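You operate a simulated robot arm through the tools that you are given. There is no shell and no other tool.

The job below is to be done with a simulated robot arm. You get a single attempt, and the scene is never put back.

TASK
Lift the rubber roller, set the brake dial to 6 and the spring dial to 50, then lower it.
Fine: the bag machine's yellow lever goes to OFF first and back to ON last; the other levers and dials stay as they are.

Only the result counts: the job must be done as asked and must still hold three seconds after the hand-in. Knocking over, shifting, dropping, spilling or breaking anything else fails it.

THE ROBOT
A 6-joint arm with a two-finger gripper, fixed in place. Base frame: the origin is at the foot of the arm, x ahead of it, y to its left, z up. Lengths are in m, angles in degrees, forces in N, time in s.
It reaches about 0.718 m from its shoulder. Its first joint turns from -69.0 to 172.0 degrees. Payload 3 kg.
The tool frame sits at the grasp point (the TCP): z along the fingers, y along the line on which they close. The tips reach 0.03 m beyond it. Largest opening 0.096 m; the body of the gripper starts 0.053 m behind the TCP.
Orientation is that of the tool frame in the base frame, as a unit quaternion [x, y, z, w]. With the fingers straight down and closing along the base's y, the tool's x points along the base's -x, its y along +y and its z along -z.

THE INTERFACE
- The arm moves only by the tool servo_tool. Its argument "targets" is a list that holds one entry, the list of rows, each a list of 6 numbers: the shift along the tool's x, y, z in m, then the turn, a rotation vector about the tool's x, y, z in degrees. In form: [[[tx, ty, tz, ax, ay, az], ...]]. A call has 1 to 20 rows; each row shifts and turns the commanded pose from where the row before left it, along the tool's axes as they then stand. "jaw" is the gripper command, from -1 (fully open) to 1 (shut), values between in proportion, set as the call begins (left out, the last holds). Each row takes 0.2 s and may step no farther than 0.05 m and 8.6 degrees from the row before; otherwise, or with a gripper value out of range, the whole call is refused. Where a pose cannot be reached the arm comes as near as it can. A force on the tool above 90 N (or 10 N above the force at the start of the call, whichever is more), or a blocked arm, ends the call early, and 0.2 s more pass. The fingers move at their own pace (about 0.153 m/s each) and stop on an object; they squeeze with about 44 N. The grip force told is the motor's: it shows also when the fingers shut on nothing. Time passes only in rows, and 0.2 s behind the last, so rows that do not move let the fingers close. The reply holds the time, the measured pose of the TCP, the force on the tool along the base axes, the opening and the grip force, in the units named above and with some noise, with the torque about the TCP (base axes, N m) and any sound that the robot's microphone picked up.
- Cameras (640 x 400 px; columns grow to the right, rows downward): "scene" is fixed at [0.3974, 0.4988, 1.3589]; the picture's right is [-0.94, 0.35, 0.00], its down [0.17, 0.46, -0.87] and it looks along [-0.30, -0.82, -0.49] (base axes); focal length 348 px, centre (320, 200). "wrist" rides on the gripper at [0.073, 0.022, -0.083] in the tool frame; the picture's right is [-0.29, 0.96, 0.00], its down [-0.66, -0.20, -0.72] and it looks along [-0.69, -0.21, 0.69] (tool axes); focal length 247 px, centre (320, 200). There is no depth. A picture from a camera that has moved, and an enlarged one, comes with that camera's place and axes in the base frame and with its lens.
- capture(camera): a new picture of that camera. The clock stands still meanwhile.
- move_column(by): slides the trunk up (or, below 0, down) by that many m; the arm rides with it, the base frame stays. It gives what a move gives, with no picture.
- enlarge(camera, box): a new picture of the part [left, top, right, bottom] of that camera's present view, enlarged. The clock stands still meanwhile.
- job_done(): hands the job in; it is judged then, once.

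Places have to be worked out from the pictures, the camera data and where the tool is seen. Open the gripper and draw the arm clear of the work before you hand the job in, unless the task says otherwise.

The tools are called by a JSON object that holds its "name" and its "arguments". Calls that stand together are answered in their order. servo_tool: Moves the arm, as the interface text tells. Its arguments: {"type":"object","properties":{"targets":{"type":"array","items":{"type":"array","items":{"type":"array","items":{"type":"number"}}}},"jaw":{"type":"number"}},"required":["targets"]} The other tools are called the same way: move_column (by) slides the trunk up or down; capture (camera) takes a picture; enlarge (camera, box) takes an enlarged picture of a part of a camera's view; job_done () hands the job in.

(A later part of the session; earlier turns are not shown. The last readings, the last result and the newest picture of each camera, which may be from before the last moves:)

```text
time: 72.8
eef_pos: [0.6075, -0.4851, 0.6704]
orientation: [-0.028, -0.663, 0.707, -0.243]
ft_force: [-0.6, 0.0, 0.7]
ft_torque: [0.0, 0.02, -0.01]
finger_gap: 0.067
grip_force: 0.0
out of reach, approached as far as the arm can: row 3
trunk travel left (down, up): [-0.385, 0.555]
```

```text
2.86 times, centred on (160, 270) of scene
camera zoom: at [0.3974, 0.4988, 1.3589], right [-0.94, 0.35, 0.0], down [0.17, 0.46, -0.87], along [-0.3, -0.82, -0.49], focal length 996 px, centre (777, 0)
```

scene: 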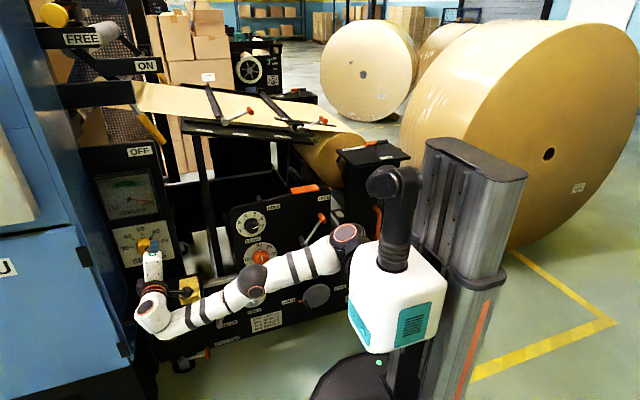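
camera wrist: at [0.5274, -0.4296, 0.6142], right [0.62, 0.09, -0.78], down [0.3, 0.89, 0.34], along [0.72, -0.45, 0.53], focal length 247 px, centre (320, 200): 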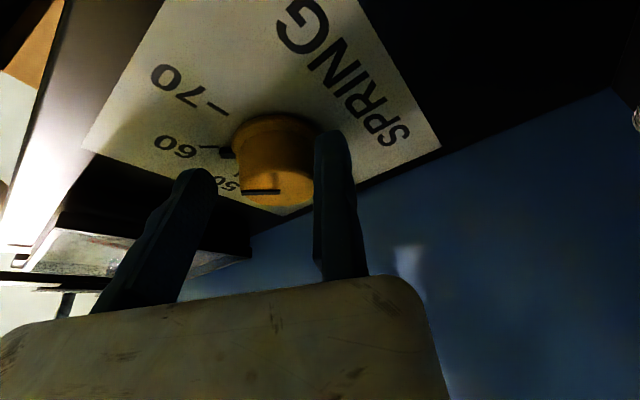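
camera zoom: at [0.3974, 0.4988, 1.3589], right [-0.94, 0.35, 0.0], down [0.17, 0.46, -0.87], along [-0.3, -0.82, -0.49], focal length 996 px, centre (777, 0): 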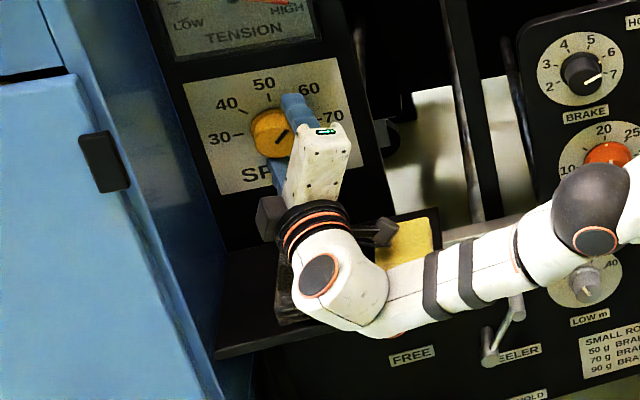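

At the knob (centre at tool (-0.001, -0.028)). Nudge the fixed finger 5 mm toward it and close.

{"name": "servo_tool", "arguments": {"targets": [[[0, -0.005, 0, 0, 0, 0], [0, 0, 0, 0, 0, 0]]]}}

{"name": "servo_tool", "arguments": {"targets": [[[0, 0, 0, 0, 0, 0], [0, 0, 0, 0, 0, 0], [0, 0, 0, 0, 0, 0]]], "jaw": 0.35}}

{"name": "capture", "arguments": {"camera": "wrist"}}

```text
time: 73.4
eef_pos: [0.6061, -0.4847, 0.6746]
orientation: [-0.029, -0.664, 0.706, -0.243]
ft_force: [0.9, -0.2, -3.4]
ft_torque: [0.06, 0.05, 0.03]
finger_gap: 0.0672
grip_force: 0.0
trunk travel left (down, up): [-0.385, 0.555]
```

```text
time: 74.2
eef_pos: [0.606, -0.4847, 0.6743]
orientation: [-0.029, -0.664, 0.707, -0.243]
ft_force: [-0.3, 0.4, -4.6]
ft_torque: [-0.23, 0.01, 0.41]
finger_gap: 0.0432
grip_force: 44.7
trunk travel left (down, up): [-0.385, 0.555]
```

```text
taken
camera wrist: at [0.526, -0.4292, 0.618], right [0.62, 0.09, -0.78], down [0.3, 0.89, 0.34], along [0.72, -0.45, 0.53], focal length 247 px, centre (320, 200)
```

wrist: 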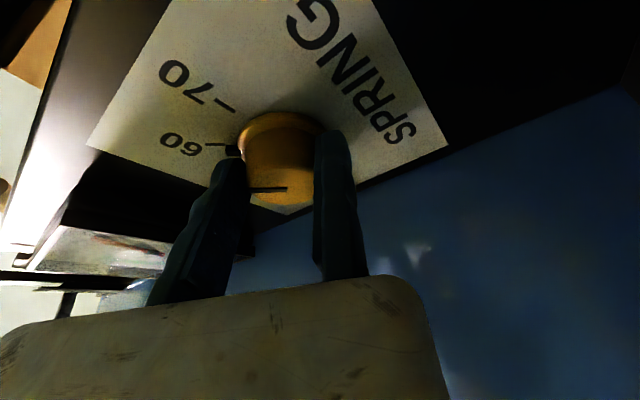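

Clean grip (gap 0.0432, small side load). Turn -20° about the knob axis first and check.

{"name": "servo_tool", "arguments": {"targets": [[[0.00174, -0.00122, -0.00056, -1.53, 0, -4.76], [0.00174, -0.00122, -0.00056, -1.53, 0, -4.76], [0.00174, -0.00122, -0.00056, -1.53, 0, -4.76], [0.00174, -0.00122, -0.00056, -1.53, 0, -4.76], [0, 0, 0, 0, 0, 0]]]}}

{"name": "capture", "arguments": {"camera": "wrist"}}

{"name": "enlarge", "arguments": {"camera": "scene", "box": [105, 210, 185, 275]}}

```text
time: 75.4
eef_pos: [0.5985, -0.4843, 0.6777]
orientation: [0.094, -0.696, 0.701, -0.123]
ft_force: [0.1, 4.9, -9.6]
ft_torque: [-0.05, 0.14, -0.28]
finger_gap: 0.0437
grip_force: 45.7
trunk travel left (down, up): [-0.385, 0.555]
```

```text
taken
camera wrist: at [0.5029, -0.429, 0.6519], right [0.32, 0.09, -0.94], down [0.4, 0.89, 0.22], along [0.86, -0.45, 0.25], focal length 247 px, centre (320, 200)
```

wrist: 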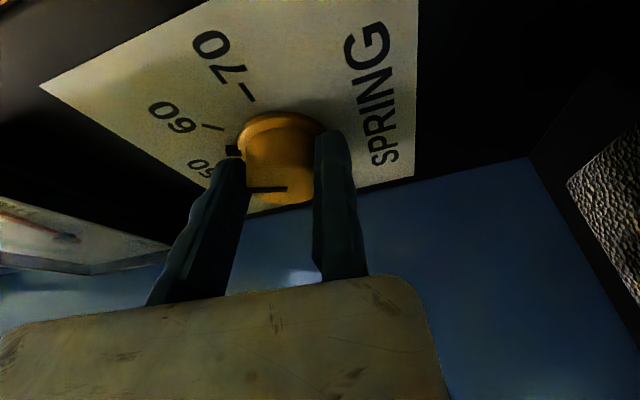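

```text
6.15 times, centred on (145, 242) of scene
camera zoom: at [0.3974, 0.4988, 1.3589], right [-0.94, 0.35, 0.0], down [0.17, 0.46, -0.87], along [-0.3, -0.82, -0.49], focal length 2144 px, centre (1397, -62)
```

zoom: 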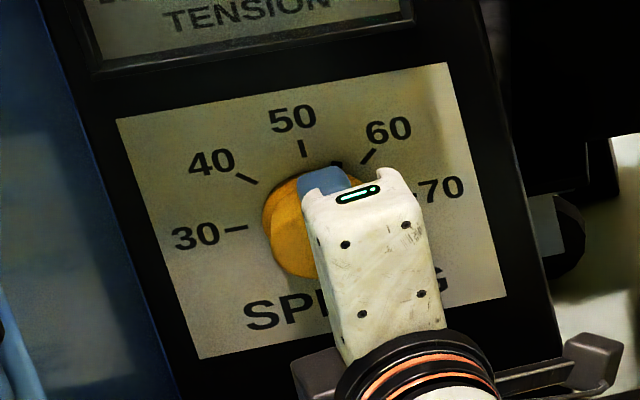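

The knob follows (mark now between 60 and 50). Continue another -20°.

{"name": "servo_tool", "arguments": {"targets": [[[0.00174, -0.00122, -0.00056, -1.53, 0, -4.76], [0.00174, -0.00122, -0.00056, -1.53, 0, -4.76], [0.00174, -0.00122, -0.00056, -1.53, 0, -4.76], [0.00174, -0.00122, -0.00056, -1.53, 0, -4.76], [0, 0, 0, 0, 0, 0]]]}}

{"name": "capture", "arguments": {"camera": "wrist"}}

{"name": "enlarge", "arguments": {"camera": "scene", "box": [105, 210, 185, 275]}}

```text
time: 76.6
eef_pos: [0.5909, -0.4848, 0.6823]
orientation: [-0.215, 0.708, -0.672, -0.001]
ft_force: [-5.8, 4.8, -13.6]
ft_torque: [0.13, 0.16, 0.37]
finger_gap: 0.0436
grip_force: 45.0
trunk travel left (down, up): [-0.385, 0.555]
```

```text
taken
camera wrist: at [0.4929, -0.4287, 0.6913], right [-0.02, 0.09, -1.0], down [0.45, 0.89, 0.07], along [0.89, -0.45, -0.06], focal length 247 px, centre (320, 200)
```

wrist: 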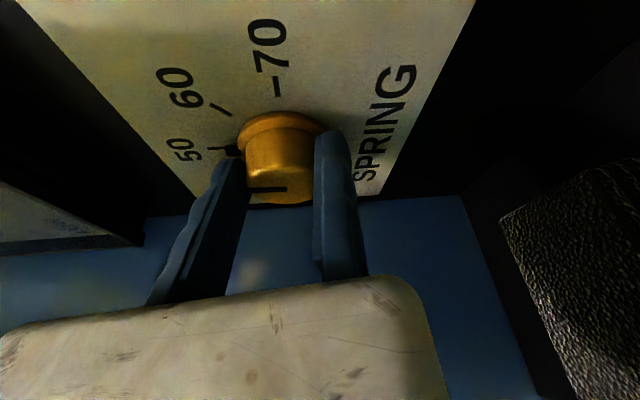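

```text
6.15 times, centred on (145, 242) of scene
camera zoom: at [0.3974, 0.4988, 1.3589], right [-0.94, 0.35, 0.0], down [0.17, 0.46, -0.87], along [-0.3, -0.82, -0.49], focal length 2144 px, centre (1397, -62)
```

zoom: 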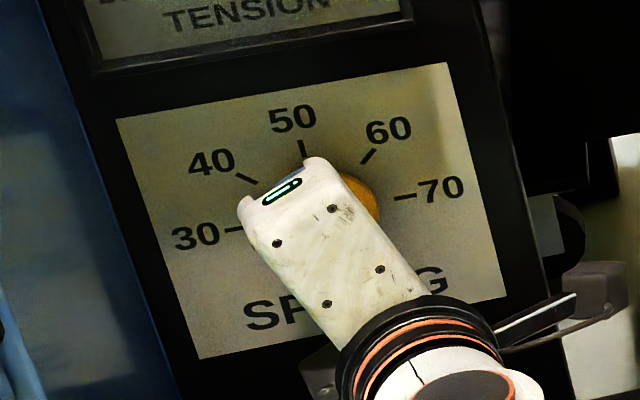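

40.3° turned. Add the last ~4.7°, relieve the side load (move 3 mm along +tool y), and look.

{"name": "servo_tool", "arguments": {"targets": [[[0.00164, -0.00115, -0.00053, -1.44, 0, -4.47], [0, 0.002, 0, 0, 0, 0], [0, 0, 0, 0, 0, 0]]]}}

{"name": "enlarge", "arguments": {"camera": "wrist", "box": [140, 60, 380, 220]}}

```text
time: 77.4
eef_pos: [0.5908, -0.485, 0.6855]
orientation: [-0.244, 0.705, -0.665, -0.027]
ft_force: [3.9, -0.9, -6.2]
ft_torque: [0.01, 0.23, -0.51]
finger_gap: 0.0434
grip_force: 45.5
trunk travel left (down, up): [-0.385, 0.555]
```

```text
2.50 times, centred on (260, 140) of wrist
camera zoom: at [0.4923, -0.429, 0.7004], right [-0.1, 0.09, -0.99], down [0.45, 0.89, 0.03], along [0.88, -0.45, -0.13], focal length 617 px, centre (470, 350)
```

zoom: 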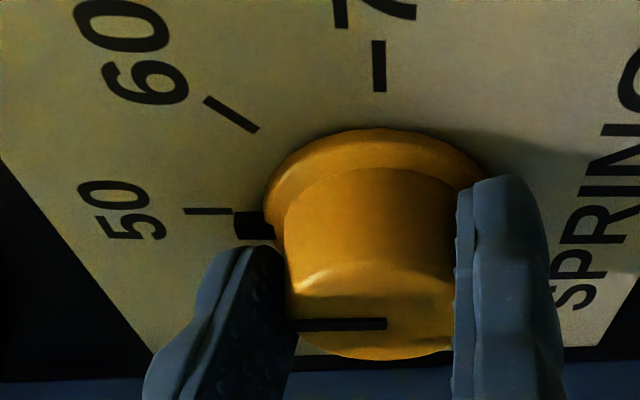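

The tool turned 44.8° and the pointer computes to ≈0° = 50. Release, clear the fixed finger, and back out along +y.

{"name": "servo_tool", "arguments": {"targets": [[[0, 0, 0, 0, 0, 0], [0, 0.003, 0, 0, 0, 0], [0, 0.002, 0, 0, 0, 0]]], "jaw": -0.3}}

{"name": "enlarge", "arguments": {"camera": "wrist", "box": [140, 60, 380, 220]}}

{"name": "servo_tool", "arguments": {"targets": [[[-0.0062, 0, -0.019, 0, 0, 0], [-0.0092, 0, -0.0285, 0, 0, 0], [-0.0123, 0, -0.038, 0, 0, 0]]]}}

{"name": "capture", "arguments": {"camera": "wrist"}}

{"name": "enlarge", "arguments": {"camera": "scene", "box": [80, 160, 240, 300]}}

```text
time: 78.2
eef_pos: [0.586, -0.4843, 0.681]
orientation: [-0.241, 0.707, -0.664, -0.029]
ft_force: [0.0, 1.0, 0.6]
ft_torque: [-0.01, 0.0, -0.01]
finger_gap: 0.0622
grip_force: 0.0
trunk travel left (down, up): [-0.385, 0.555]
```

```text
2.50 times, centred on (260, 140) of wrist
camera zoom: at [0.489, -0.4288, 0.6966], right [-0.1, 0.09, -0.99], down [0.46, 0.89, 0.03], along [0.88, -0.45, -0.13], focal length 617 px, centre (470, 350)
```

zoom: 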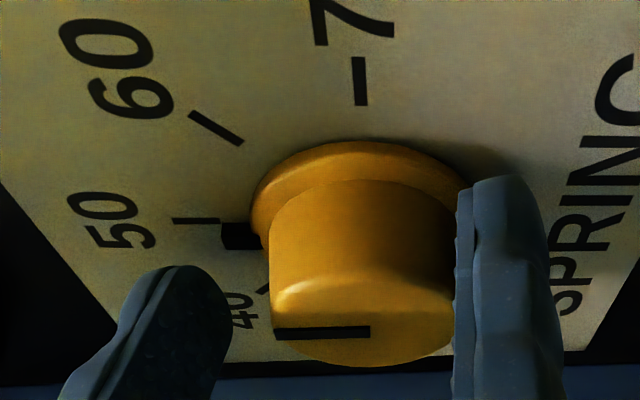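

```text
time: 79.0
eef_pos: [0.5873, -0.3936, 0.6809]
orientation: [-0.24, 0.706, -0.666, -0.027]
ft_force: [0.7, 0.6, -0.5]
ft_torque: [0.01, 0.02, 0.0]
finger_gap: 0.0621
grip_force: 0.1
trunk travel left (down, up): [-0.385, 0.555]
```

```text
taken
camera wrist: at [0.4903, -0.3373, 0.6972], right [-0.1, 0.09, -0.99], down [0.46, 0.89, 0.03], along [0.88, -0.45, -0.13], focal length 247 px, centre (320, 200)
```

wrist: 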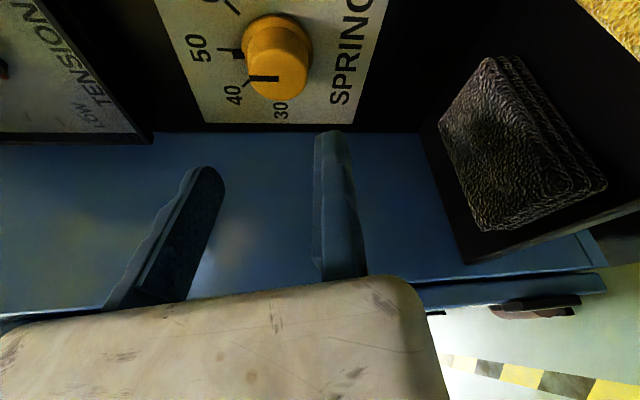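

```text
2.86 times, centred on (160, 230) of scene
camera zoom: at [0.3974, 0.4988, 1.3589], right [-0.94, 0.35, 0.0], down [0.17, 0.46, -0.87], along [-0.3, -0.82, -0.49], focal length 996 px, centre (777, 114)
```

zoom: 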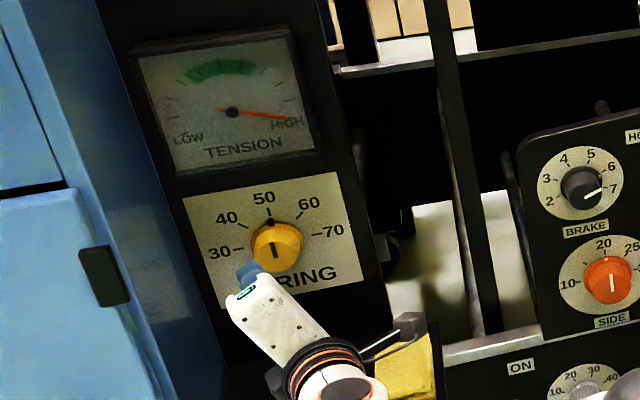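

Spring dial looks at 50. Zoom in to verify both dials before returning to the lever.

{"name": "enlarge", "arguments": {"camera": "scene", "box": [105, 210, 185, 275]}}

{"name": "enlarge", "arguments": {"camera": "scene", "box": [220, 195, 300, 250]}}

{"name": "enlarge", "arguments": {"camera": "wrist", "box": [170, 0, 370, 140]}}

```text
6.15 times, centred on (145, 242) of scene
camera zoom: at [0.3974, 0.4988, 1.3589], right [-0.94, 0.35, 0.0], down [0.17, 0.46, -0.87], along [-0.3, -0.82, -0.49], focal length 2144 px, centre (1397, -62)
```

zoom: 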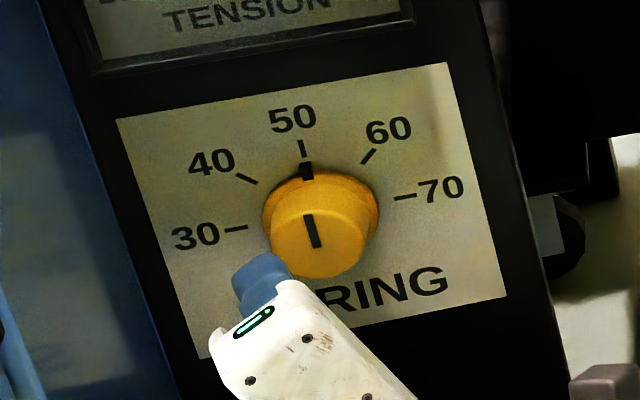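

```text
7.27 times, centred on (260, 222) of scene
camera zoom: at [0.3974, 0.4988, 1.3589], right [-0.94, 0.35, 0.0], down [0.17, 0.46, -0.87], along [-0.3, -0.82, -0.49], focal length 2534 px, centre (756, 36)
```

zoom: 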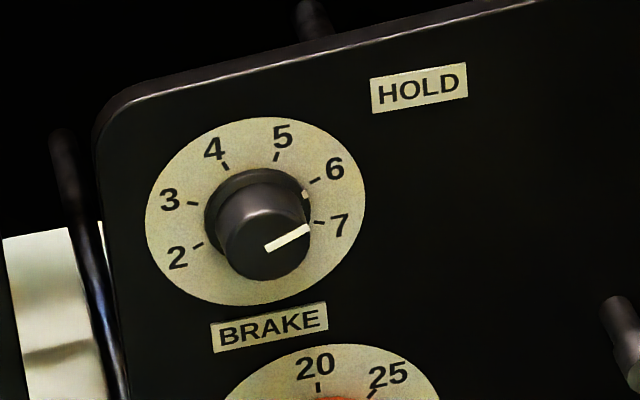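

```text
2.86 times, centred on (270, 70) of wrist
camera zoom: at [0.4903, -0.3373, 0.6972], right [-0.1, 0.09, -0.99], down [0.46, 0.89, 0.03], along [0.88, -0.45, -0.13], focal length 706 px, centre (463, 571)
```

zoom: 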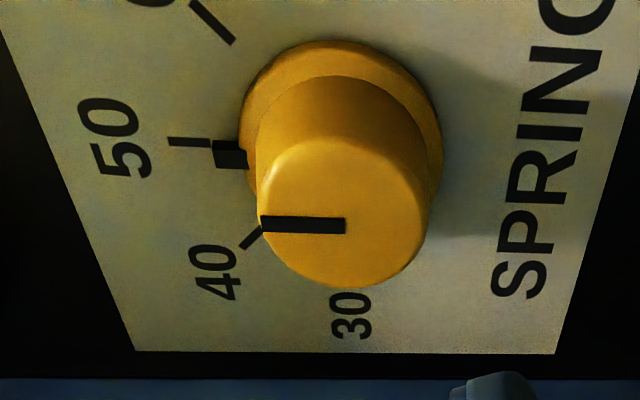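

Spring ≈50 (-0.7°), brake ≈6. Now back to the lever: retreat toward -x/+y, raise the column 0.25 m, then restore the un-tilted orientation.

{"name": "servo_tool", "arguments": {"targets": [[[0.0, 0, -0.04, 0, 0, 0], [0.0278, 0.015, -0.03, 0, 0, 0], [0.0278, 0.015, -0.01, 0, 0, 0]]]}}

{"name": "move_column", "arguments": {"by": 0.25}}

{"name": "servo_tool", "arguments": {"targets": [[[0, 0, 0, 0, 6, 0], [0, 0, 0, 0, 6, 0], [0, 0, 0, 0, 6, 0], [0, 0, 0, 0, 0, 8], [0, 0, 0, 0, 0, 8], [0, 0, 0, 0, 0, 8], [0, 0, 0, 0, 0, 8], [0, 0, 0, 0, 0, 8]]], "jaw": 0.05}}

{"name": "capture", "arguments": {"camera": "scene"}}

{"name": "capture", "arguments": {"camera": "wrist"}}

```text
time: 79.8
eef_pos: [0.5031, -0.3333, 0.6809]
orientation: [-0.242, 0.706, -0.665, -0.028]
ft_force: [-0.1, -0.4, -0.1]
ft_torque: [0.04, -0.04, 0.01]
finger_gap: 0.0626
grip_force: 0.0
trunk travel left (down, up): [-0.385, 0.555]
```

```text
time: 82.4
eef_pos: [0.5036, -0.3336, 0.9312]
orientation: [-0.242, 0.707, -0.665, -0.028]
ft_force: [0.2, 0.0, 0.9]
ft_torque: [-0.01, 0.0, 0.0]
finger_gap: 0.0625
grip_force: 0.0
trunk travel left (down, up): [-0.635, 0.305]
```

```text
time: 84.2
eef_pos: [0.5029, -0.3342, 0.9314]
orientation: [-0.111, -0.698, 0.699, -0.108]
ft_force: [0.5, 0.3, -0.3]
ft_torque: [0.0, -0.01, -0.02]
finger_gap: 0.0457
grip_force: 0.0
trunk travel left (down, up): [-0.635, 0.305]
```

```text
taken
```

scene: 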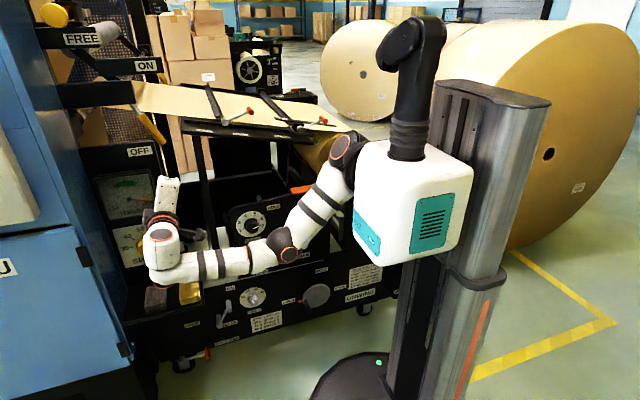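

```text
taken
camera wrist: at [0.4402, -0.2521, 0.8868], right [0.57, 0.0, -0.82], down [0.57, 0.72, 0.39], along [0.59, -0.69, 0.42], focal length 247 px, centre (320, 200)
```

wrist: 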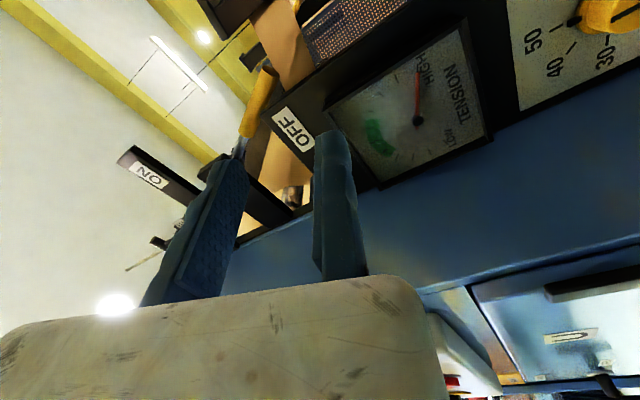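

The lever is still at OFF. Roll on to φ≈60° and rise to in front of the handle's inner part.

{"name": "servo_tool", "arguments": {"targets": [[[0, 0, 0, 0, 0, 8.4], [0, 0, 0, 0, 0, 8.4], [0, 0, 0, 0, 0, 8.4], [0, 0, 0, 0, 0, 8.4], [0, 0, 0, 0, 0, 8.4]]]}}

{"name": "capture", "arguments": {"camera": "wrist"}}

```text
time: 85.4
eef_pos: [0.5029, -0.3344, 0.9297]
orientation: [-0.354, -0.611, 0.614, -0.352]
ft_force: [0.5, -1.0, 0.5]
ft_torque: [-0.02, -0.05, -0.02]
finger_gap: 0.0455
grip_force: 0.1
trunk travel left (down, up): [-0.635, 0.305]
```

```text
taken
camera wrist: at [0.4862, -0.252, 0.8557], right [0.97, -0.01, -0.23], down [0.16, 0.72, 0.67], along [0.16, -0.69, 0.71], focal length 247 px, centre (320, 200)
```

wrist: 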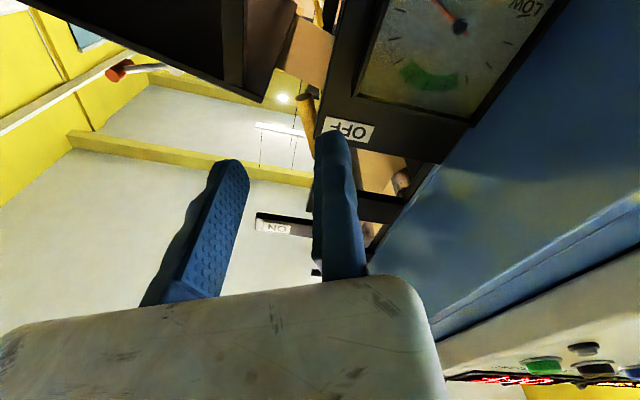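

Rise to z≈1.064 at x≈0.549, staying at y≈-0.38 for a check picture.

{"name": "servo_tool", "arguments": {"targets": [[[-0.0348, -0.0067, 0.006, 0, 0, 0], [-0.0348, -0.0067, 0.006, 0, 0, 0], [-0.0348, -0.0067, 0.012, 0, 0, 0], [-0.0348, -0.0067, 0.012, 0, 0, 0], [0, 0, 0, 0, 0, 0]]]}}

{"name": "capture", "arguments": {"camera": "wrist"}}

{"name": "enlarge", "arguments": {"camera": "scene", "box": [60, 20, 260, 220]}}

```text
time: 86.6
eef_pos: [0.5493, -0.3698, 1.0669]
orientation: [-0.354, -0.611, 0.615, -0.351]
ft_force: [-0.7, 0.2, -0.1]
ft_torque: [-0.01, 0.01, -0.05]
finger_gap: 0.0456
grip_force: 0.2
trunk travel left (down, up): [-0.635, 0.305]
```

```text
taken
camera wrist: at [0.5326, -0.2877, 0.9918], right [0.97, -0.01, -0.23], down [0.16, 0.72, 0.67], along [0.16, -0.69, 0.71], focal length 247 px, centre (320, 200)
```

wrist: 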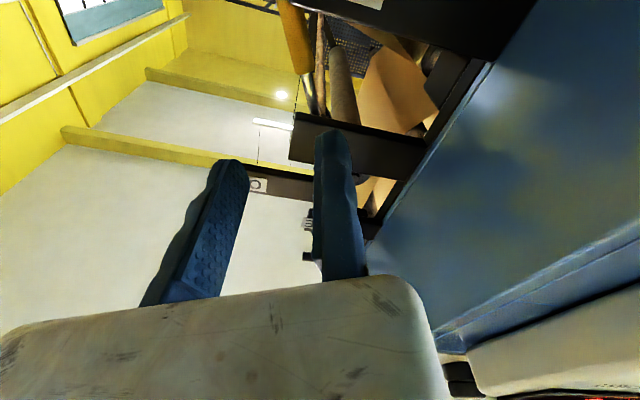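

```text
2.00 times, centred on (160, 120) of scene
camera zoom: at [0.3974, 0.4988, 1.3589], right [-0.94, 0.35, 0.0], down [0.17, 0.46, -0.87], along [-0.3, -0.82, -0.49], focal length 697 px, centre (640, 360)
```

zoom: 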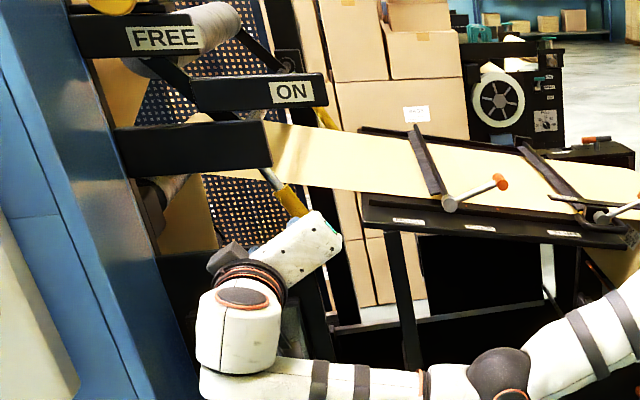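

Handle base lies at tool (-0.019, -0.024), centred in the 0.046 m gap, and the fingers clear both the block above and the OFF panel's top edge below. Advance in two stages.

{"name": "servo_tool", "arguments": {"targets": [[[0, 0, 0.04, 0, 0, 0], [0, 0, 0.04, 0, 0, 0], [0, 0, 0.035, 0, 0, 0]]]}}

{"name": "capture", "arguments": {"camera": "wrist"}}

```text
time: 87.4
eef_pos: [0.55, -0.4839, 1.0644]
orientation: [-0.353, -0.612, 0.614, -0.351]
ft_force: [-0.2, -1.2, -0.2]
ft_torque: [-0.04, 0.06, -0.01]
finger_gap: 0.0456
grip_force: 0.1
trunk travel left (down, up): [-0.635, 0.305]
```

```text
taken
camera wrist: at [0.5321, -0.4029, 0.9908], right [0.97, 0.0, -0.23], down [0.16, 0.72, 0.67], along [0.16, -0.69, 0.7], focal length 247 px, centre (320, 200)
```

wrist: 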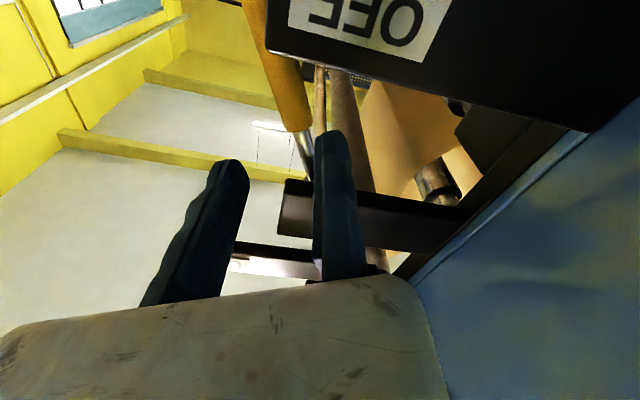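

Handle is centred (tool y≈-0.025), finger is ~12 mm above the OFF panel's top edge. Advance the remaining 73 mm.

{"name": "servo_tool", "arguments": {"targets": [[[0, 0, 0.025, 0, 0, 0], [0, 0, 0.025, 0, 0, 0], [0, 0, 0.022, 0, 0, 0], [0, 0, 0, 0, 0, 0]]]}}

{"name": "capture", "arguments": {"camera": "wrist"}}

{"name": "enlarge", "arguments": {"camera": "scene", "box": [60, 20, 260, 220]}}

```text
time: 88.4
eef_pos: [0.548, -0.5564, 1.0639]
orientation: [-0.354, -0.611, 0.614, -0.352]
ft_force: [1.1, -0.1, -0.4]
ft_torque: [0.02, 0.02, -0.03]
finger_gap: 0.0453
grip_force: 0.0
trunk travel left (down, up): [-0.635, 0.305]
```

```text
taken
camera wrist: at [0.5301, -0.4747, 0.9901], right [0.97, -0.01, -0.23], down [0.16, 0.72, 0.67], along [0.16, -0.69, 0.71], focal length 247 px, centre (320, 200)
```

wrist: 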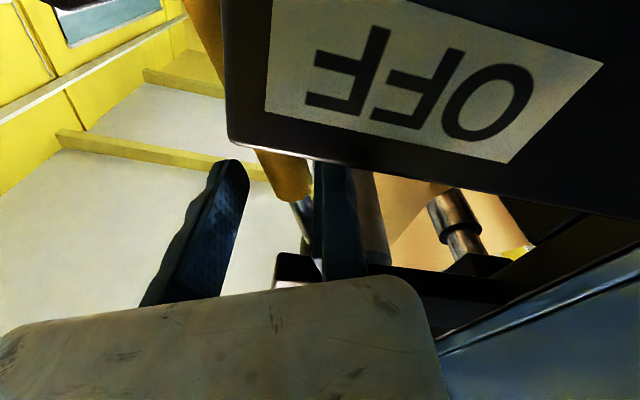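

```text
2.00 times, centred on (160, 120) of scene
camera zoom: at [0.3974, 0.4988, 1.3589], right [-0.94, 0.35, 0.0], down [0.17, 0.46, -0.87], along [-0.3, -0.82, -0.49], focal length 697 px, centre (640, 360)
```

zoom: 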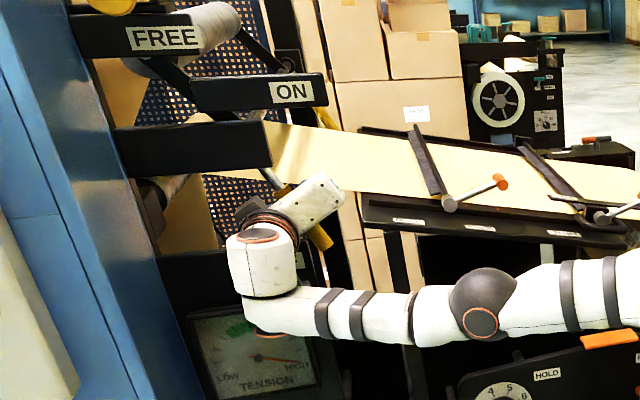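

The fixed finger is under the handle with clearance. I swing upward about the pivot: first 20° (of which ~8° takes up slack).

{"name": "servo_tool", "arguments": {"targets": [[[0.0014, -0.0067, 0, 0, 0, -4], [0.0014, -0.0067, 0, 0, 0, -4], [0.0014, -0.0067, 0, 0, 0, -4], [0.0014, -0.0067, 0, 0, 0, -4], [0.0014, -0.0067, 0, 0, 0, -4], [0, 0, 0, 0, 0, 0]]]}}

{"name": "capture", "arguments": {"camera": "wrist"}}

{"name": "enlarge", "arguments": {"camera": "scene", "box": [60, 20, 260, 220]}}

```text
time: 89.8
eef_pos: [0.5166, -0.5586, 1.0795]
orientation: [-0.242, -0.663, 0.667, -0.238]
ft_force: [2.6, 0.0, -3.3]
ft_torque: [0.1, -0.06, 0.01]
finger_gap: 0.0458
grip_force: 0.2
trunk travel left (down, up): [-0.635, 0.305]
```

```text
taken
camera wrist: at [0.4761, -0.4759, 1.0148], right [0.84, -0.01, -0.55], down [0.38, 0.72, 0.58], along [0.39, -0.69, 0.61], focal length 247 px, centre (320, 200)
```

wrist: 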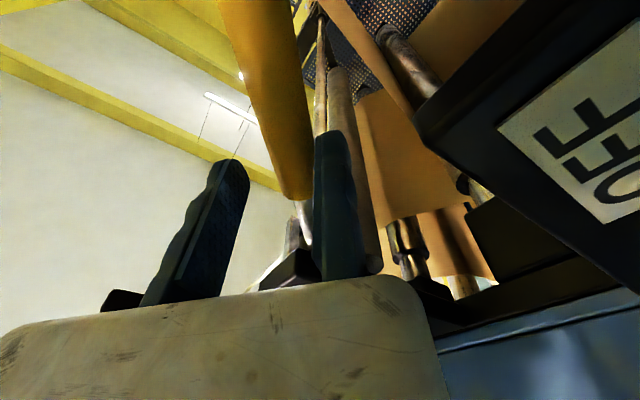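

```text
2.00 times, centred on (160, 120) of scene
camera zoom: at [0.3974, 0.4988, 1.3589], right [-0.94, 0.35, 0.0], down [0.17, 0.46, -0.87], along [-0.3, -0.82, -0.49], focal length 697 px, centre (640, 360)
```

zoom: 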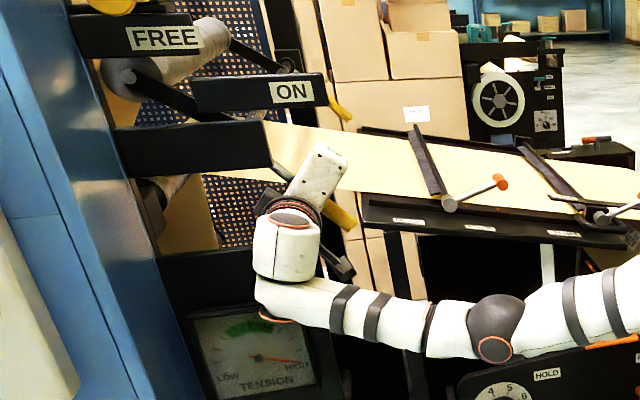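

Lever is following (≈48°), ~4 N. Continue another 20°.

{"name": "servo_tool", "arguments": {"targets": [[[0.0014, -0.0067, 0, 0, 0, -4], [0.0014, -0.0067, 0, 0, 0, -4], [0.0014, -0.0067, 0, 0, 0, -4], [0.0014, -0.0067, 0, 0, 0, -4], [0.0014, -0.0067, 0, 0, 0, -4], [0, 0, 0, 0, 0, 0]]]}}

{"name": "capture", "arguments": {"camera": "wrist"}}

{"name": "enlarge", "arguments": {"camera": "scene", "box": [60, 20, 260, 220]}}

```text
time: 91.2
eef_pos: [0.4955, -0.558, 1.1043]
orientation: [-0.122, -0.696, 0.697, -0.119]
ft_force: [2.5, -1.7, -5.1]
ft_torque: [0.15, -0.06, 0.01]
finger_gap: 0.0455
grip_force: 0.1
trunk travel left (down, up): [-0.635, 0.305]
```

```text
taken
camera wrist: at [0.4347, -0.4762, 1.058], right [0.6, 0.0, -0.8], down [0.56, 0.72, 0.41], along [0.58, -0.69, 0.43], focal length 247 px, centre (320, 200)
```

wrist: 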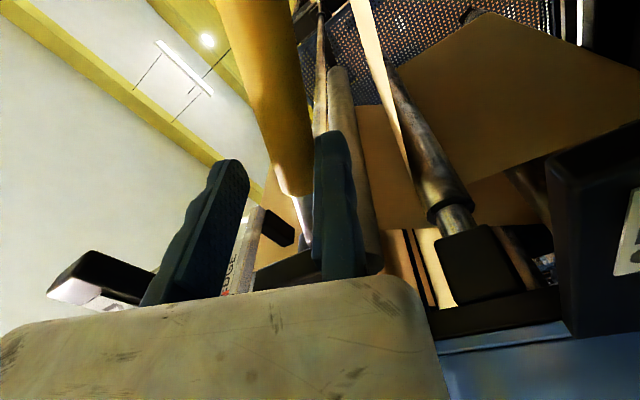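

```text
2.00 times, centred on (160, 120) of scene
camera zoom: at [0.3974, 0.4988, 1.3589], right [-0.94, 0.35, 0.0], down [0.17, 0.46, -0.87], along [-0.3, -0.82, -0.49], focal length 697 px, centre (640, 360)
```

zoom: 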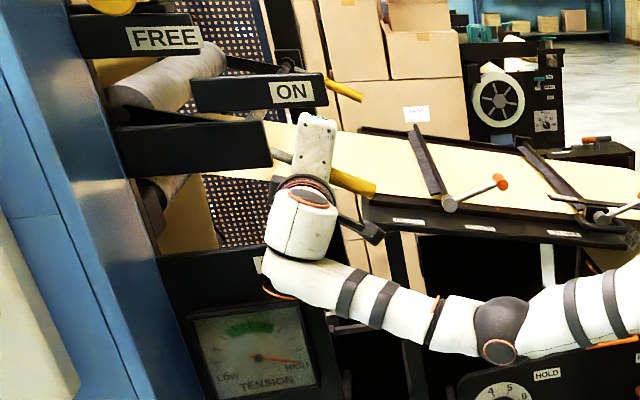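

Lever ≈26°. To stay clear of the ON plate I slide the cage outward along the handle toward its tip (r≈0.16), after dropping 3 mm off contact.

{"name": "servo_tool", "arguments": {"targets": [[[0, 0.003, 0, 0, 0, 0], [0.0215, 0.0027, 0, 0, 0, 0], [0.0215, 0.0027, 0, 0, 0, 0], [0.0215, 0.0027, 0, 0, 0, 0], [0, 0, 0, 0, 0, 0]]]}}

{"name": "capture", "arguments": {"camera": "wrist"}}

{"name": "enlarge", "arguments": {"camera": "scene", "box": [60, 20, 260, 220]}}

```text
time: 92.4
eef_pos: [0.4382, -0.5552, 1.0706]
orientation: [-0.122, -0.696, 0.697, -0.121]
ft_force: [-0.8, -0.6, 0.0]
ft_torque: [0.02, -0.02, 0.0]
finger_gap: 0.0453
grip_force: 0.1
trunk travel left (down, up): [-0.635, 0.305]
```

```text
taken
camera wrist: at [0.3767, -0.4732, 1.0254], right [0.6, 0.0, -0.8], down [0.56, 0.72, 0.41], along [0.58, -0.69, 0.43], focal length 247 px, centre (320, 200)
```

wrist: 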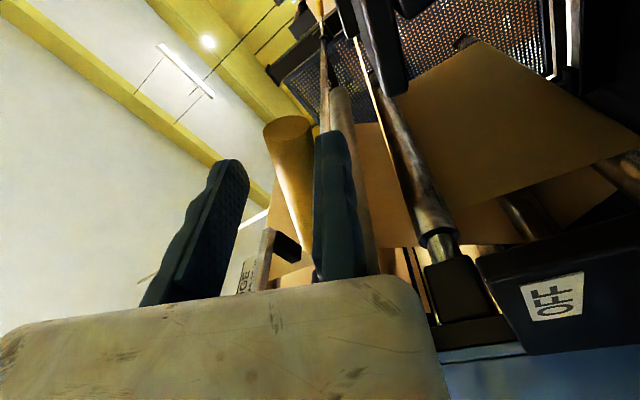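

```text
2.00 times, centred on (160, 120) of scene
camera zoom: at [0.3974, 0.4988, 1.3589], right [-0.94, 0.35, 0.0], down [0.17, 0.46, -0.87], along [-0.3, -0.82, -0.49], focal length 697 px, centre (640, 360)
```

zoom: 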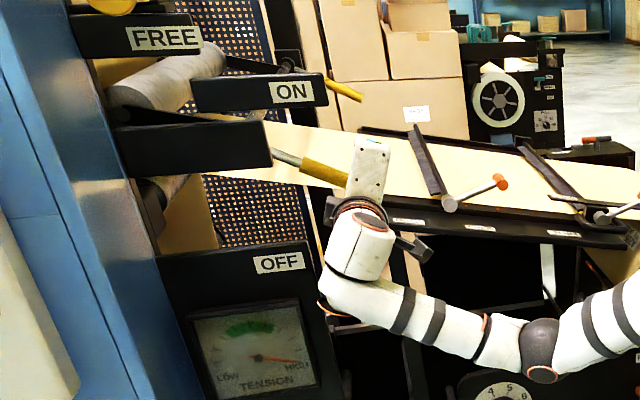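

Now at r≈0.163 near the tip, handle just above the fixed finger. Swing 20° more upward.

{"name": "servo_tool", "arguments": {"targets": [[[0.0021, -0.0112, 0, 0, 0, -4], [0.0021, -0.0112, 0, 0, 0, -4], [0.0021, -0.0112, 0, 0, 0, -4], [0.0021, -0.0112, 0, 0, 0, -4], [0.0021, -0.0112, 0, 0, 0, -4], [0, 0, 0, 0, 0, 0]]]}}

{"name": "capture", "arguments": {"camera": "wrist"}}

{"name": "enlarge", "arguments": {"camera": "scene", "box": [60, 20, 260, 220]}}

```text
time: 93.8
eef_pos: [0.4169, -0.5576, 1.1239]
orientation: [0.0, 0.707, -0.707, -0.004]
ft_force: [0.3, -0.4, -3.0]
ft_torque: [0.08, -0.06, -0.01]
finger_gap: 0.0456
grip_force: 0.0
trunk travel left (down, up): [-0.635, 0.305]
```

```text
taken
camera wrist: at [0.3439, -0.4752, 1.1015], right [0.29, 0.0, -0.96], down [0.67, 0.72, 0.2], along [0.69, -0.69, 0.21], focal length 247 px, centre (320, 200)
```

wrist: 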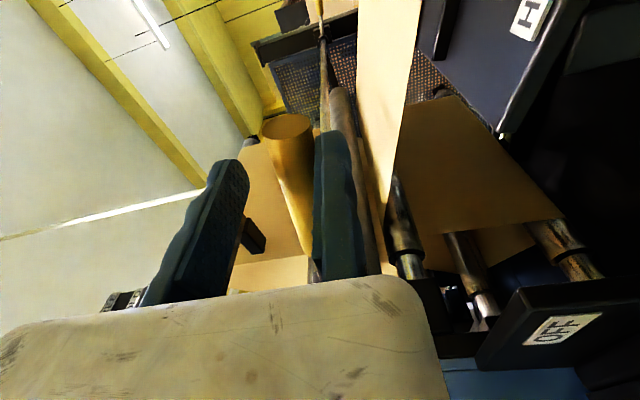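

```text
2.00 times, centred on (160, 120) of scene
camera zoom: at [0.3974, 0.4988, 1.3589], right [-0.94, 0.35, 0.0], down [0.17, 0.46, -0.87], along [-0.3, -0.82, -0.49], focal length 697 px, centre (640, 360)
```

zoom: 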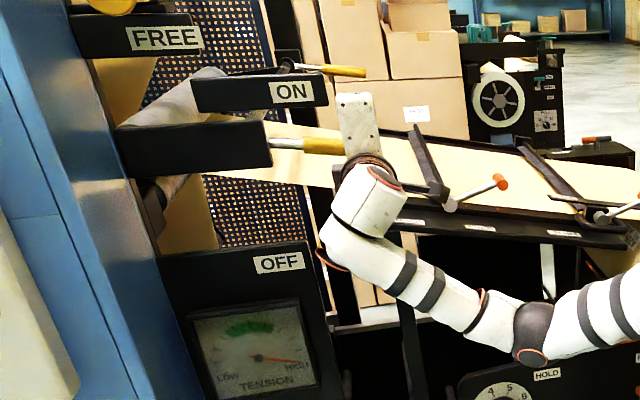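

Almost back: lever ≈8°. Push straight up in small steps until the ON stop is felt.

{"name": "servo_tool", "arguments": {"targets": [[[0, -0.006, 0, 0, 0, 0], [0, -0.006, 0, 0, 0, 0], [0, -0.006, 0, 0, 0, 0], [0, 0, 0, 0, 0, 0]]]}}

{"name": "capture", "arguments": {"camera": "wrist"}}

```text
time: 94.8
eef_pos: [0.4168, -0.556, 1.1412]
orientation: [-0.001, -0.706, 0.708, 0.003]
ft_force: [0.2, -0.2, -0.5]
ft_torque: [0.02, -0.05, 0.02]
finger_gap: 0.0456
grip_force: 0.0
trunk travel left (down, up): [-0.635, 0.305]
```

```text
taken
camera wrist: at [0.3429, -0.4744, 1.1202], right [0.29, 0.0, -0.96], down [0.66, 0.72, 0.2], along [0.69, -0.69, 0.21], focal length 247 px, centre (320, 200)
```

wrist: 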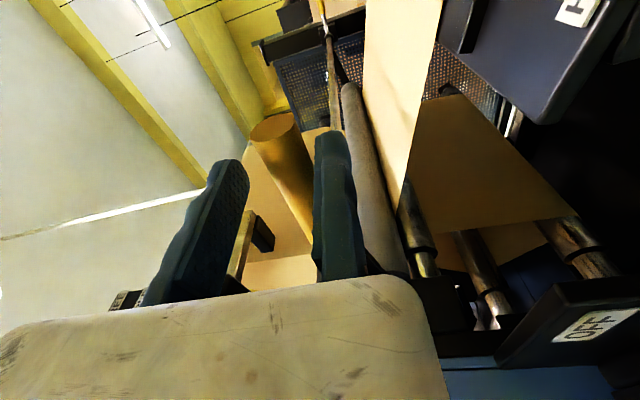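

The lever snapped up by itself: handle tip back at ≈(0.397, 1.1596), its original ON position. I push a bit more to confirm it's on its stop.

{"name": "servo_tool", "arguments": {"targets": [[[0, -0.004, 0, 0, 0, 0], [0, -0.003, 0, 0, 0, 0], [0, -0.002, 0, 0, 0, 0], [0, 0, 0, 0, 0, 0]]]}}

{"name": "enlarge", "arguments": {"camera": "scene", "box": [60, 20, 260, 220]}}

```text
time: 95.8
eef_pos: [0.4185, -0.5584, 1.1481]
orientation: [-0.001, 0.709, -0.706, -0.003]
ft_force: [-3.7, 7.1, -24.4]
ft_torque: [0.49, -0.26, -0.18]
finger_gap: 0.0458
grip_force: 0.0
trunk travel left (down, up): [-0.635, 0.305]
```

```text
2.00 times, centred on (160, 120) of scene
camera zoom: at [0.3974, 0.4988, 1.3589], right [-0.94, 0.35, 0.0], down [0.17, 0.46, -0.87], along [-0.3, -0.82, -0.49], focal length 697 px, centre (640, 360)
```

zoom: 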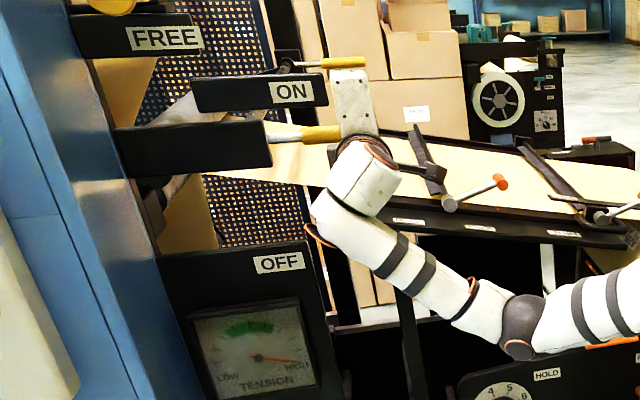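

24 N reaction at the original height: the lever is on its ON stop. Ease down, centre the cage, and retract straight out.

{"name": "servo_tool", "arguments": {"targets": [[[0, 0.006, 0, 0, 0, 0], [0, 0.006, 0, 0, 0, 0], [0, 0, -0.02, 0, 0, 0], [0, 0, -0.035, 0, 0, 0], [0, 0, -0.045, 0, 0, 0], [0, 0, -0.045, 0, 0, 0]]]}}

{"name": "capture", "arguments": {"camera": "wrist"}}

{"name": "enlarge", "arguments": {"camera": "scene", "box": [60, 20, 260, 160]}}

```text
time: 97.2
eef_pos: [0.4156, -0.4105, 1.138]
orientation: [-0.001, -0.706, 0.709, 0.003]
ft_force: [-0.2, 0.9, -0.2]
ft_torque: [0.0, 0.01, 0.01]
finger_gap: 0.0456
grip_force: 0.0
trunk travel left (down, up): [-0.635, 0.305]
```

```text
taken
camera wrist: at [0.3427, -0.3273, 1.117], right [0.29, -0.01, -0.96], down [0.67, 0.72, 0.2], along [0.69, -0.69, 0.21], focal length 247 px, centre (320, 200)
```

wrist: 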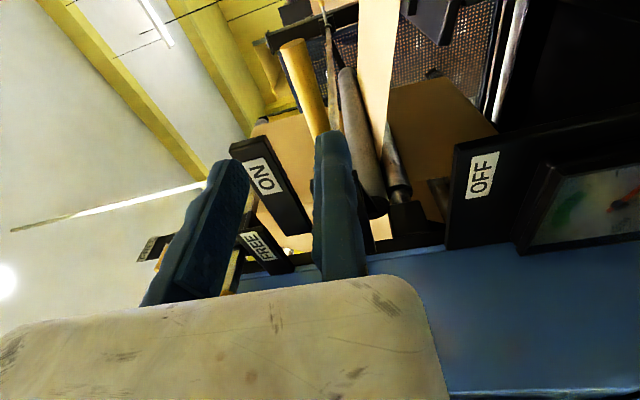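

```text
2.86 times, centred on (160, 90) of scene
camera zoom: at [0.3974, 0.4988, 1.3589], right [-0.94, 0.35, 0.0], down [0.17, 0.46, -0.87], along [-0.3, -0.82, -0.49], focal length 996 px, centre (777, 514)
```

zoom: 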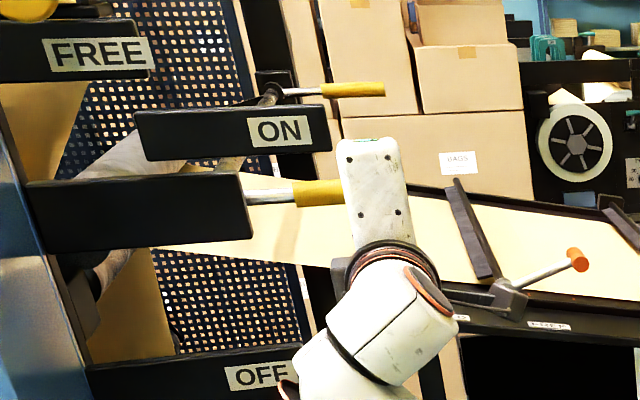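

Lever is back at ON. Open the gripper, and draw the arm clear to check everything.

{"name": "servo_tool", "arguments": {"targets": [[[0, 0, -0.04, 0, 0, 0], [0, 0, -0.03, 0, 0, 0], [0.02, 0.04, 0, 0, 0, 0], [0.02, 0.04, 0, 0, 0, 0], [0.02, 0.04, 0, 0, 0, 0], [0.02, 0.04, 0, 0, 0, 0], [0.02, 0.04, 0, 0, 0, 0]]], "jaw": -1}}

{"name": "capture", "arguments": {"camera": "scene"}}

{"name": "capture", "arguments": {"camera": "wrist"}}

```text
time: 98.8
eef_pos: [0.3172, -0.342, 0.9388]
orientation: [-0.001, -0.706, 0.708, 0.003]
ft_force: [0.4, -1.1, -0.6]
ft_torque: [0.01, -0.02, 0.01]
finger_gap: 0.096
grip_force: 0.1
trunk travel left (down, up): [-0.635, 0.305]
```

```text
taken
```

scene: 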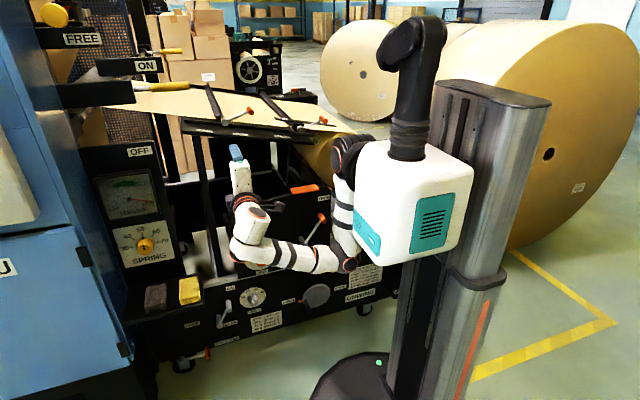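

```text
taken
camera wrist: at [0.2439, -0.2602, 0.9169], right [0.29, 0.0, -0.96], down [0.66, 0.72, 0.2], along [0.69, -0.69, 0.21], focal length 247 px, centre (320, 200)
```

wrist: 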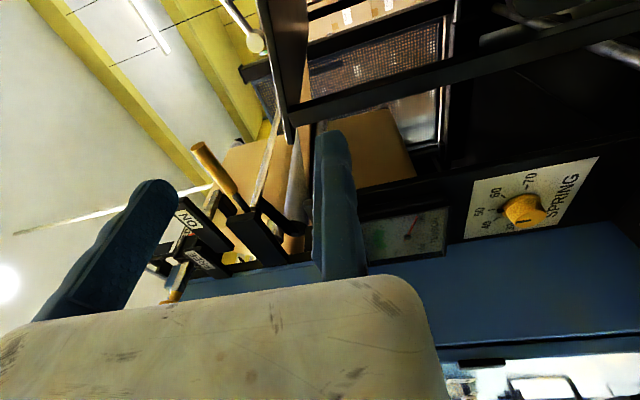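

Everything looks in order. I'll zoom on the controls to compare with the start.

{"name": "enlarge", "arguments": {"camera": "scene", "box": [90, 180, 350, 380]}}

{"name": "enlarge", "arguments": {"camera": "scene", "box": [0, 0, 200, 125]}}

{"name": "enlarge", "arguments": {"camera": "scene", "box": [180, 80, 340, 180]}}

{"name": "enlarge", "arguments": {"camera": "scene", "box": [105, 210, 185, 275]}}

```text
2.00 times, centred on (220, 280) of scene
camera zoom: at [0.3974, 0.4988, 1.3589], right [-0.94, 0.35, 0.0], down [0.17, 0.46, -0.87], along [-0.3, -0.82, -0.49], focal length 697 px, centre (520, 40)
```

zoom: 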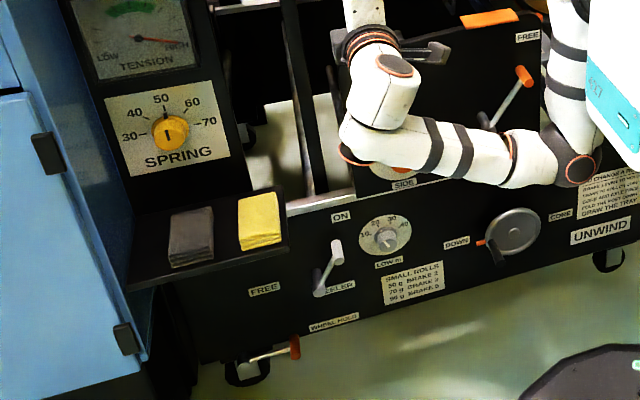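

```text
3.20 times, centred on (100, 62) of scene
camera zoom: at [0.3974, 0.4988, 1.3589], right [-0.94, 0.35, 0.0], down [0.17, 0.46, -0.87], along [-0.3, -0.82, -0.49], focal length 1115 px, centre (1024, 640)
```

zoom: 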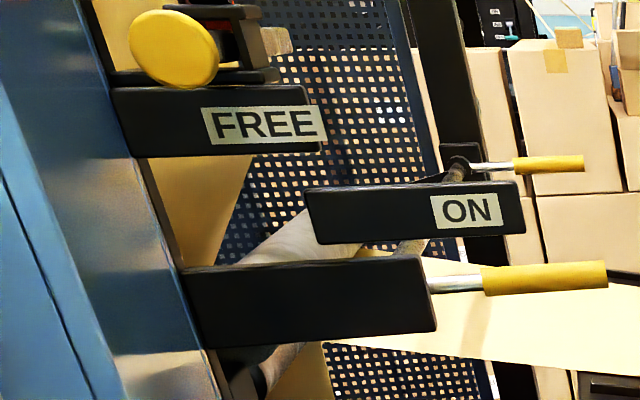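

```text
4.00 times, centred on (260, 130) of scene
camera zoom: at [0.3974, 0.4988, 1.3589], right [-0.94, 0.35, 0.0], down [0.17, 0.46, -0.87], along [-0.3, -0.82, -0.49], focal length 1394 px, centre (560, 480)
```

zoom: 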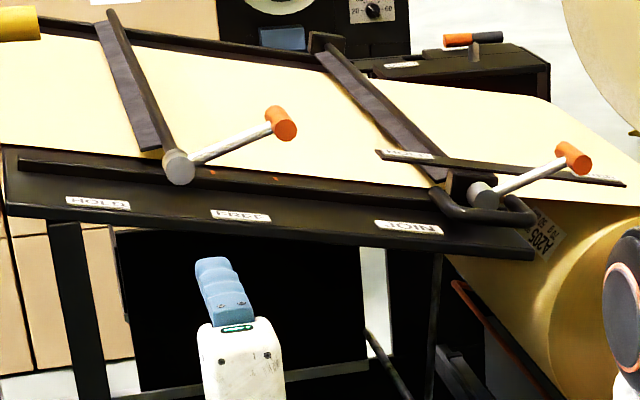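

```text
6.15 times, centred on (145, 242) of scene
camera zoom: at [0.3974, 0.4988, 1.3589], right [-0.94, 0.35, 0.0], down [0.17, 0.46, -0.87], along [-0.3, -0.82, -0.49], focal length 2144 px, centre (1397, -62)
```

zoom: 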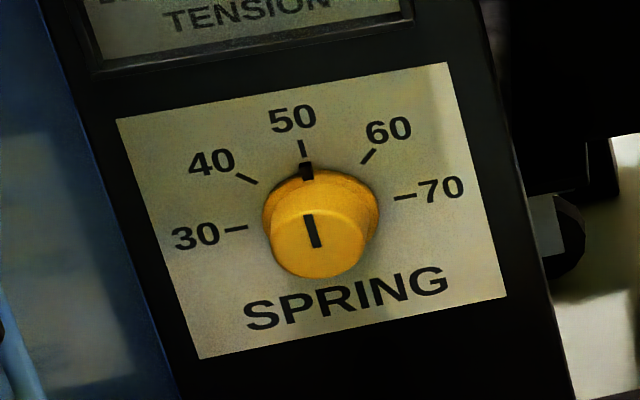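

Lever picture is identical to the start (ON), spring at 50, other levers, dials and sponges unchanged. I pull the arm a little further back and recheck the brake dial once the view is free.

{"name": "servo_tool", "arguments": {"targets": [[[0, 0, -0.03, 0, 0, 0], [0, 0, -0.03, 0, 0, 0], [0, 0, 0, 0, 0, 0]]]}}

{"name": "move_column", "arguments": {"by": 0.2}}

{"name": "capture", "arguments": {"camera": "scene"}}

{"name": "enlarge", "arguments": {"camera": "scene", "box": [200, 180, 360, 280]}}

{"name": "enlarge", "arguments": {"camera": "scene", "box": [220, 195, 300, 250]}}

```text
time: 99.5
eef_pos: [0.3212, -0.3044, 0.9675]
orientation: [-0.004, -0.637, 0.771, -0.003]
ft_force: [0.4, 0.0, -0.1]
ft_torque: [0.01, 0.0, -0.01]
finger_gap: 0.0962
grip_force: 0.2
out of reach, approached as far as the arm can: row 2
trunk travel left (down, up): [-0.635, 0.305]
stopped in row 3: the arm was blocked; the commanded pose is now the measured one
```

```text
time: 101.6
eef_pos: [0.3206, -0.3047, 1.1658]
orientation: [-0.004, -0.638, 0.77, -0.003]
ft_force: [0.5, 0.9, 0.1]
ft_torque: [0.0, 0.01, 0.01]
finger_gap: 0.0962
grip_force: 0.0
trunk travel left (down, up): [-0.835, 0.105]
```

```text
taken
```

scene: 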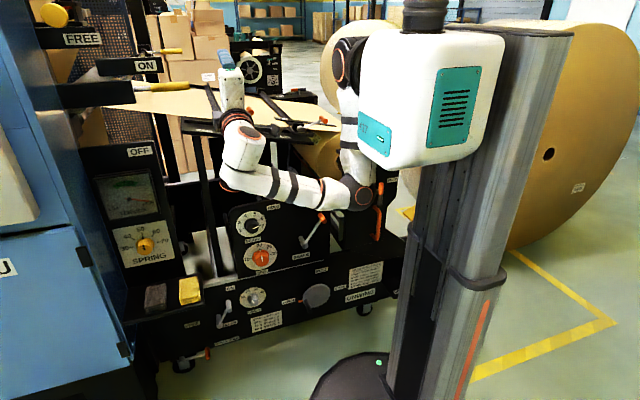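

```text
4.00 times, centred on (280, 230) of scene
camera zoom: at [0.3974, 0.4988, 1.3589], right [-0.94, 0.35, 0.0], down [0.17, 0.46, -0.87], along [-0.3, -0.82, -0.49], focal length 1394 px, centre (480, 80)
```

zoom: 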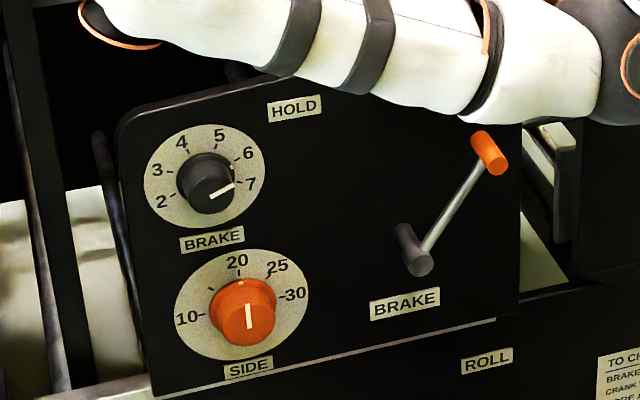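

```text
7.27 times, centred on (260, 222) of scene
camera zoom: at [0.3974, 0.4988, 1.3589], right [-0.94, 0.35, 0.0], down [0.17, 0.46, -0.87], along [-0.3, -0.82, -0.49], focal length 2534 px, centre (756, 36)
```

zoom: 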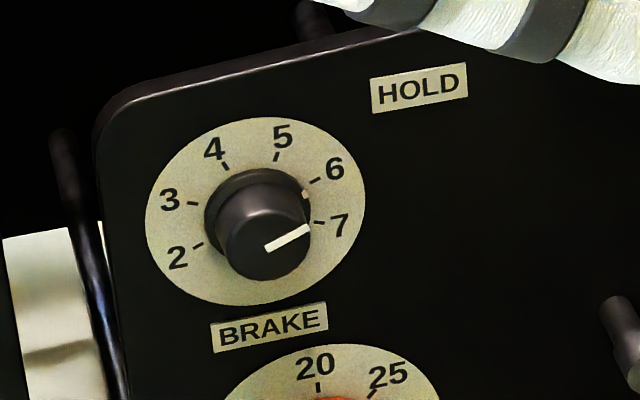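

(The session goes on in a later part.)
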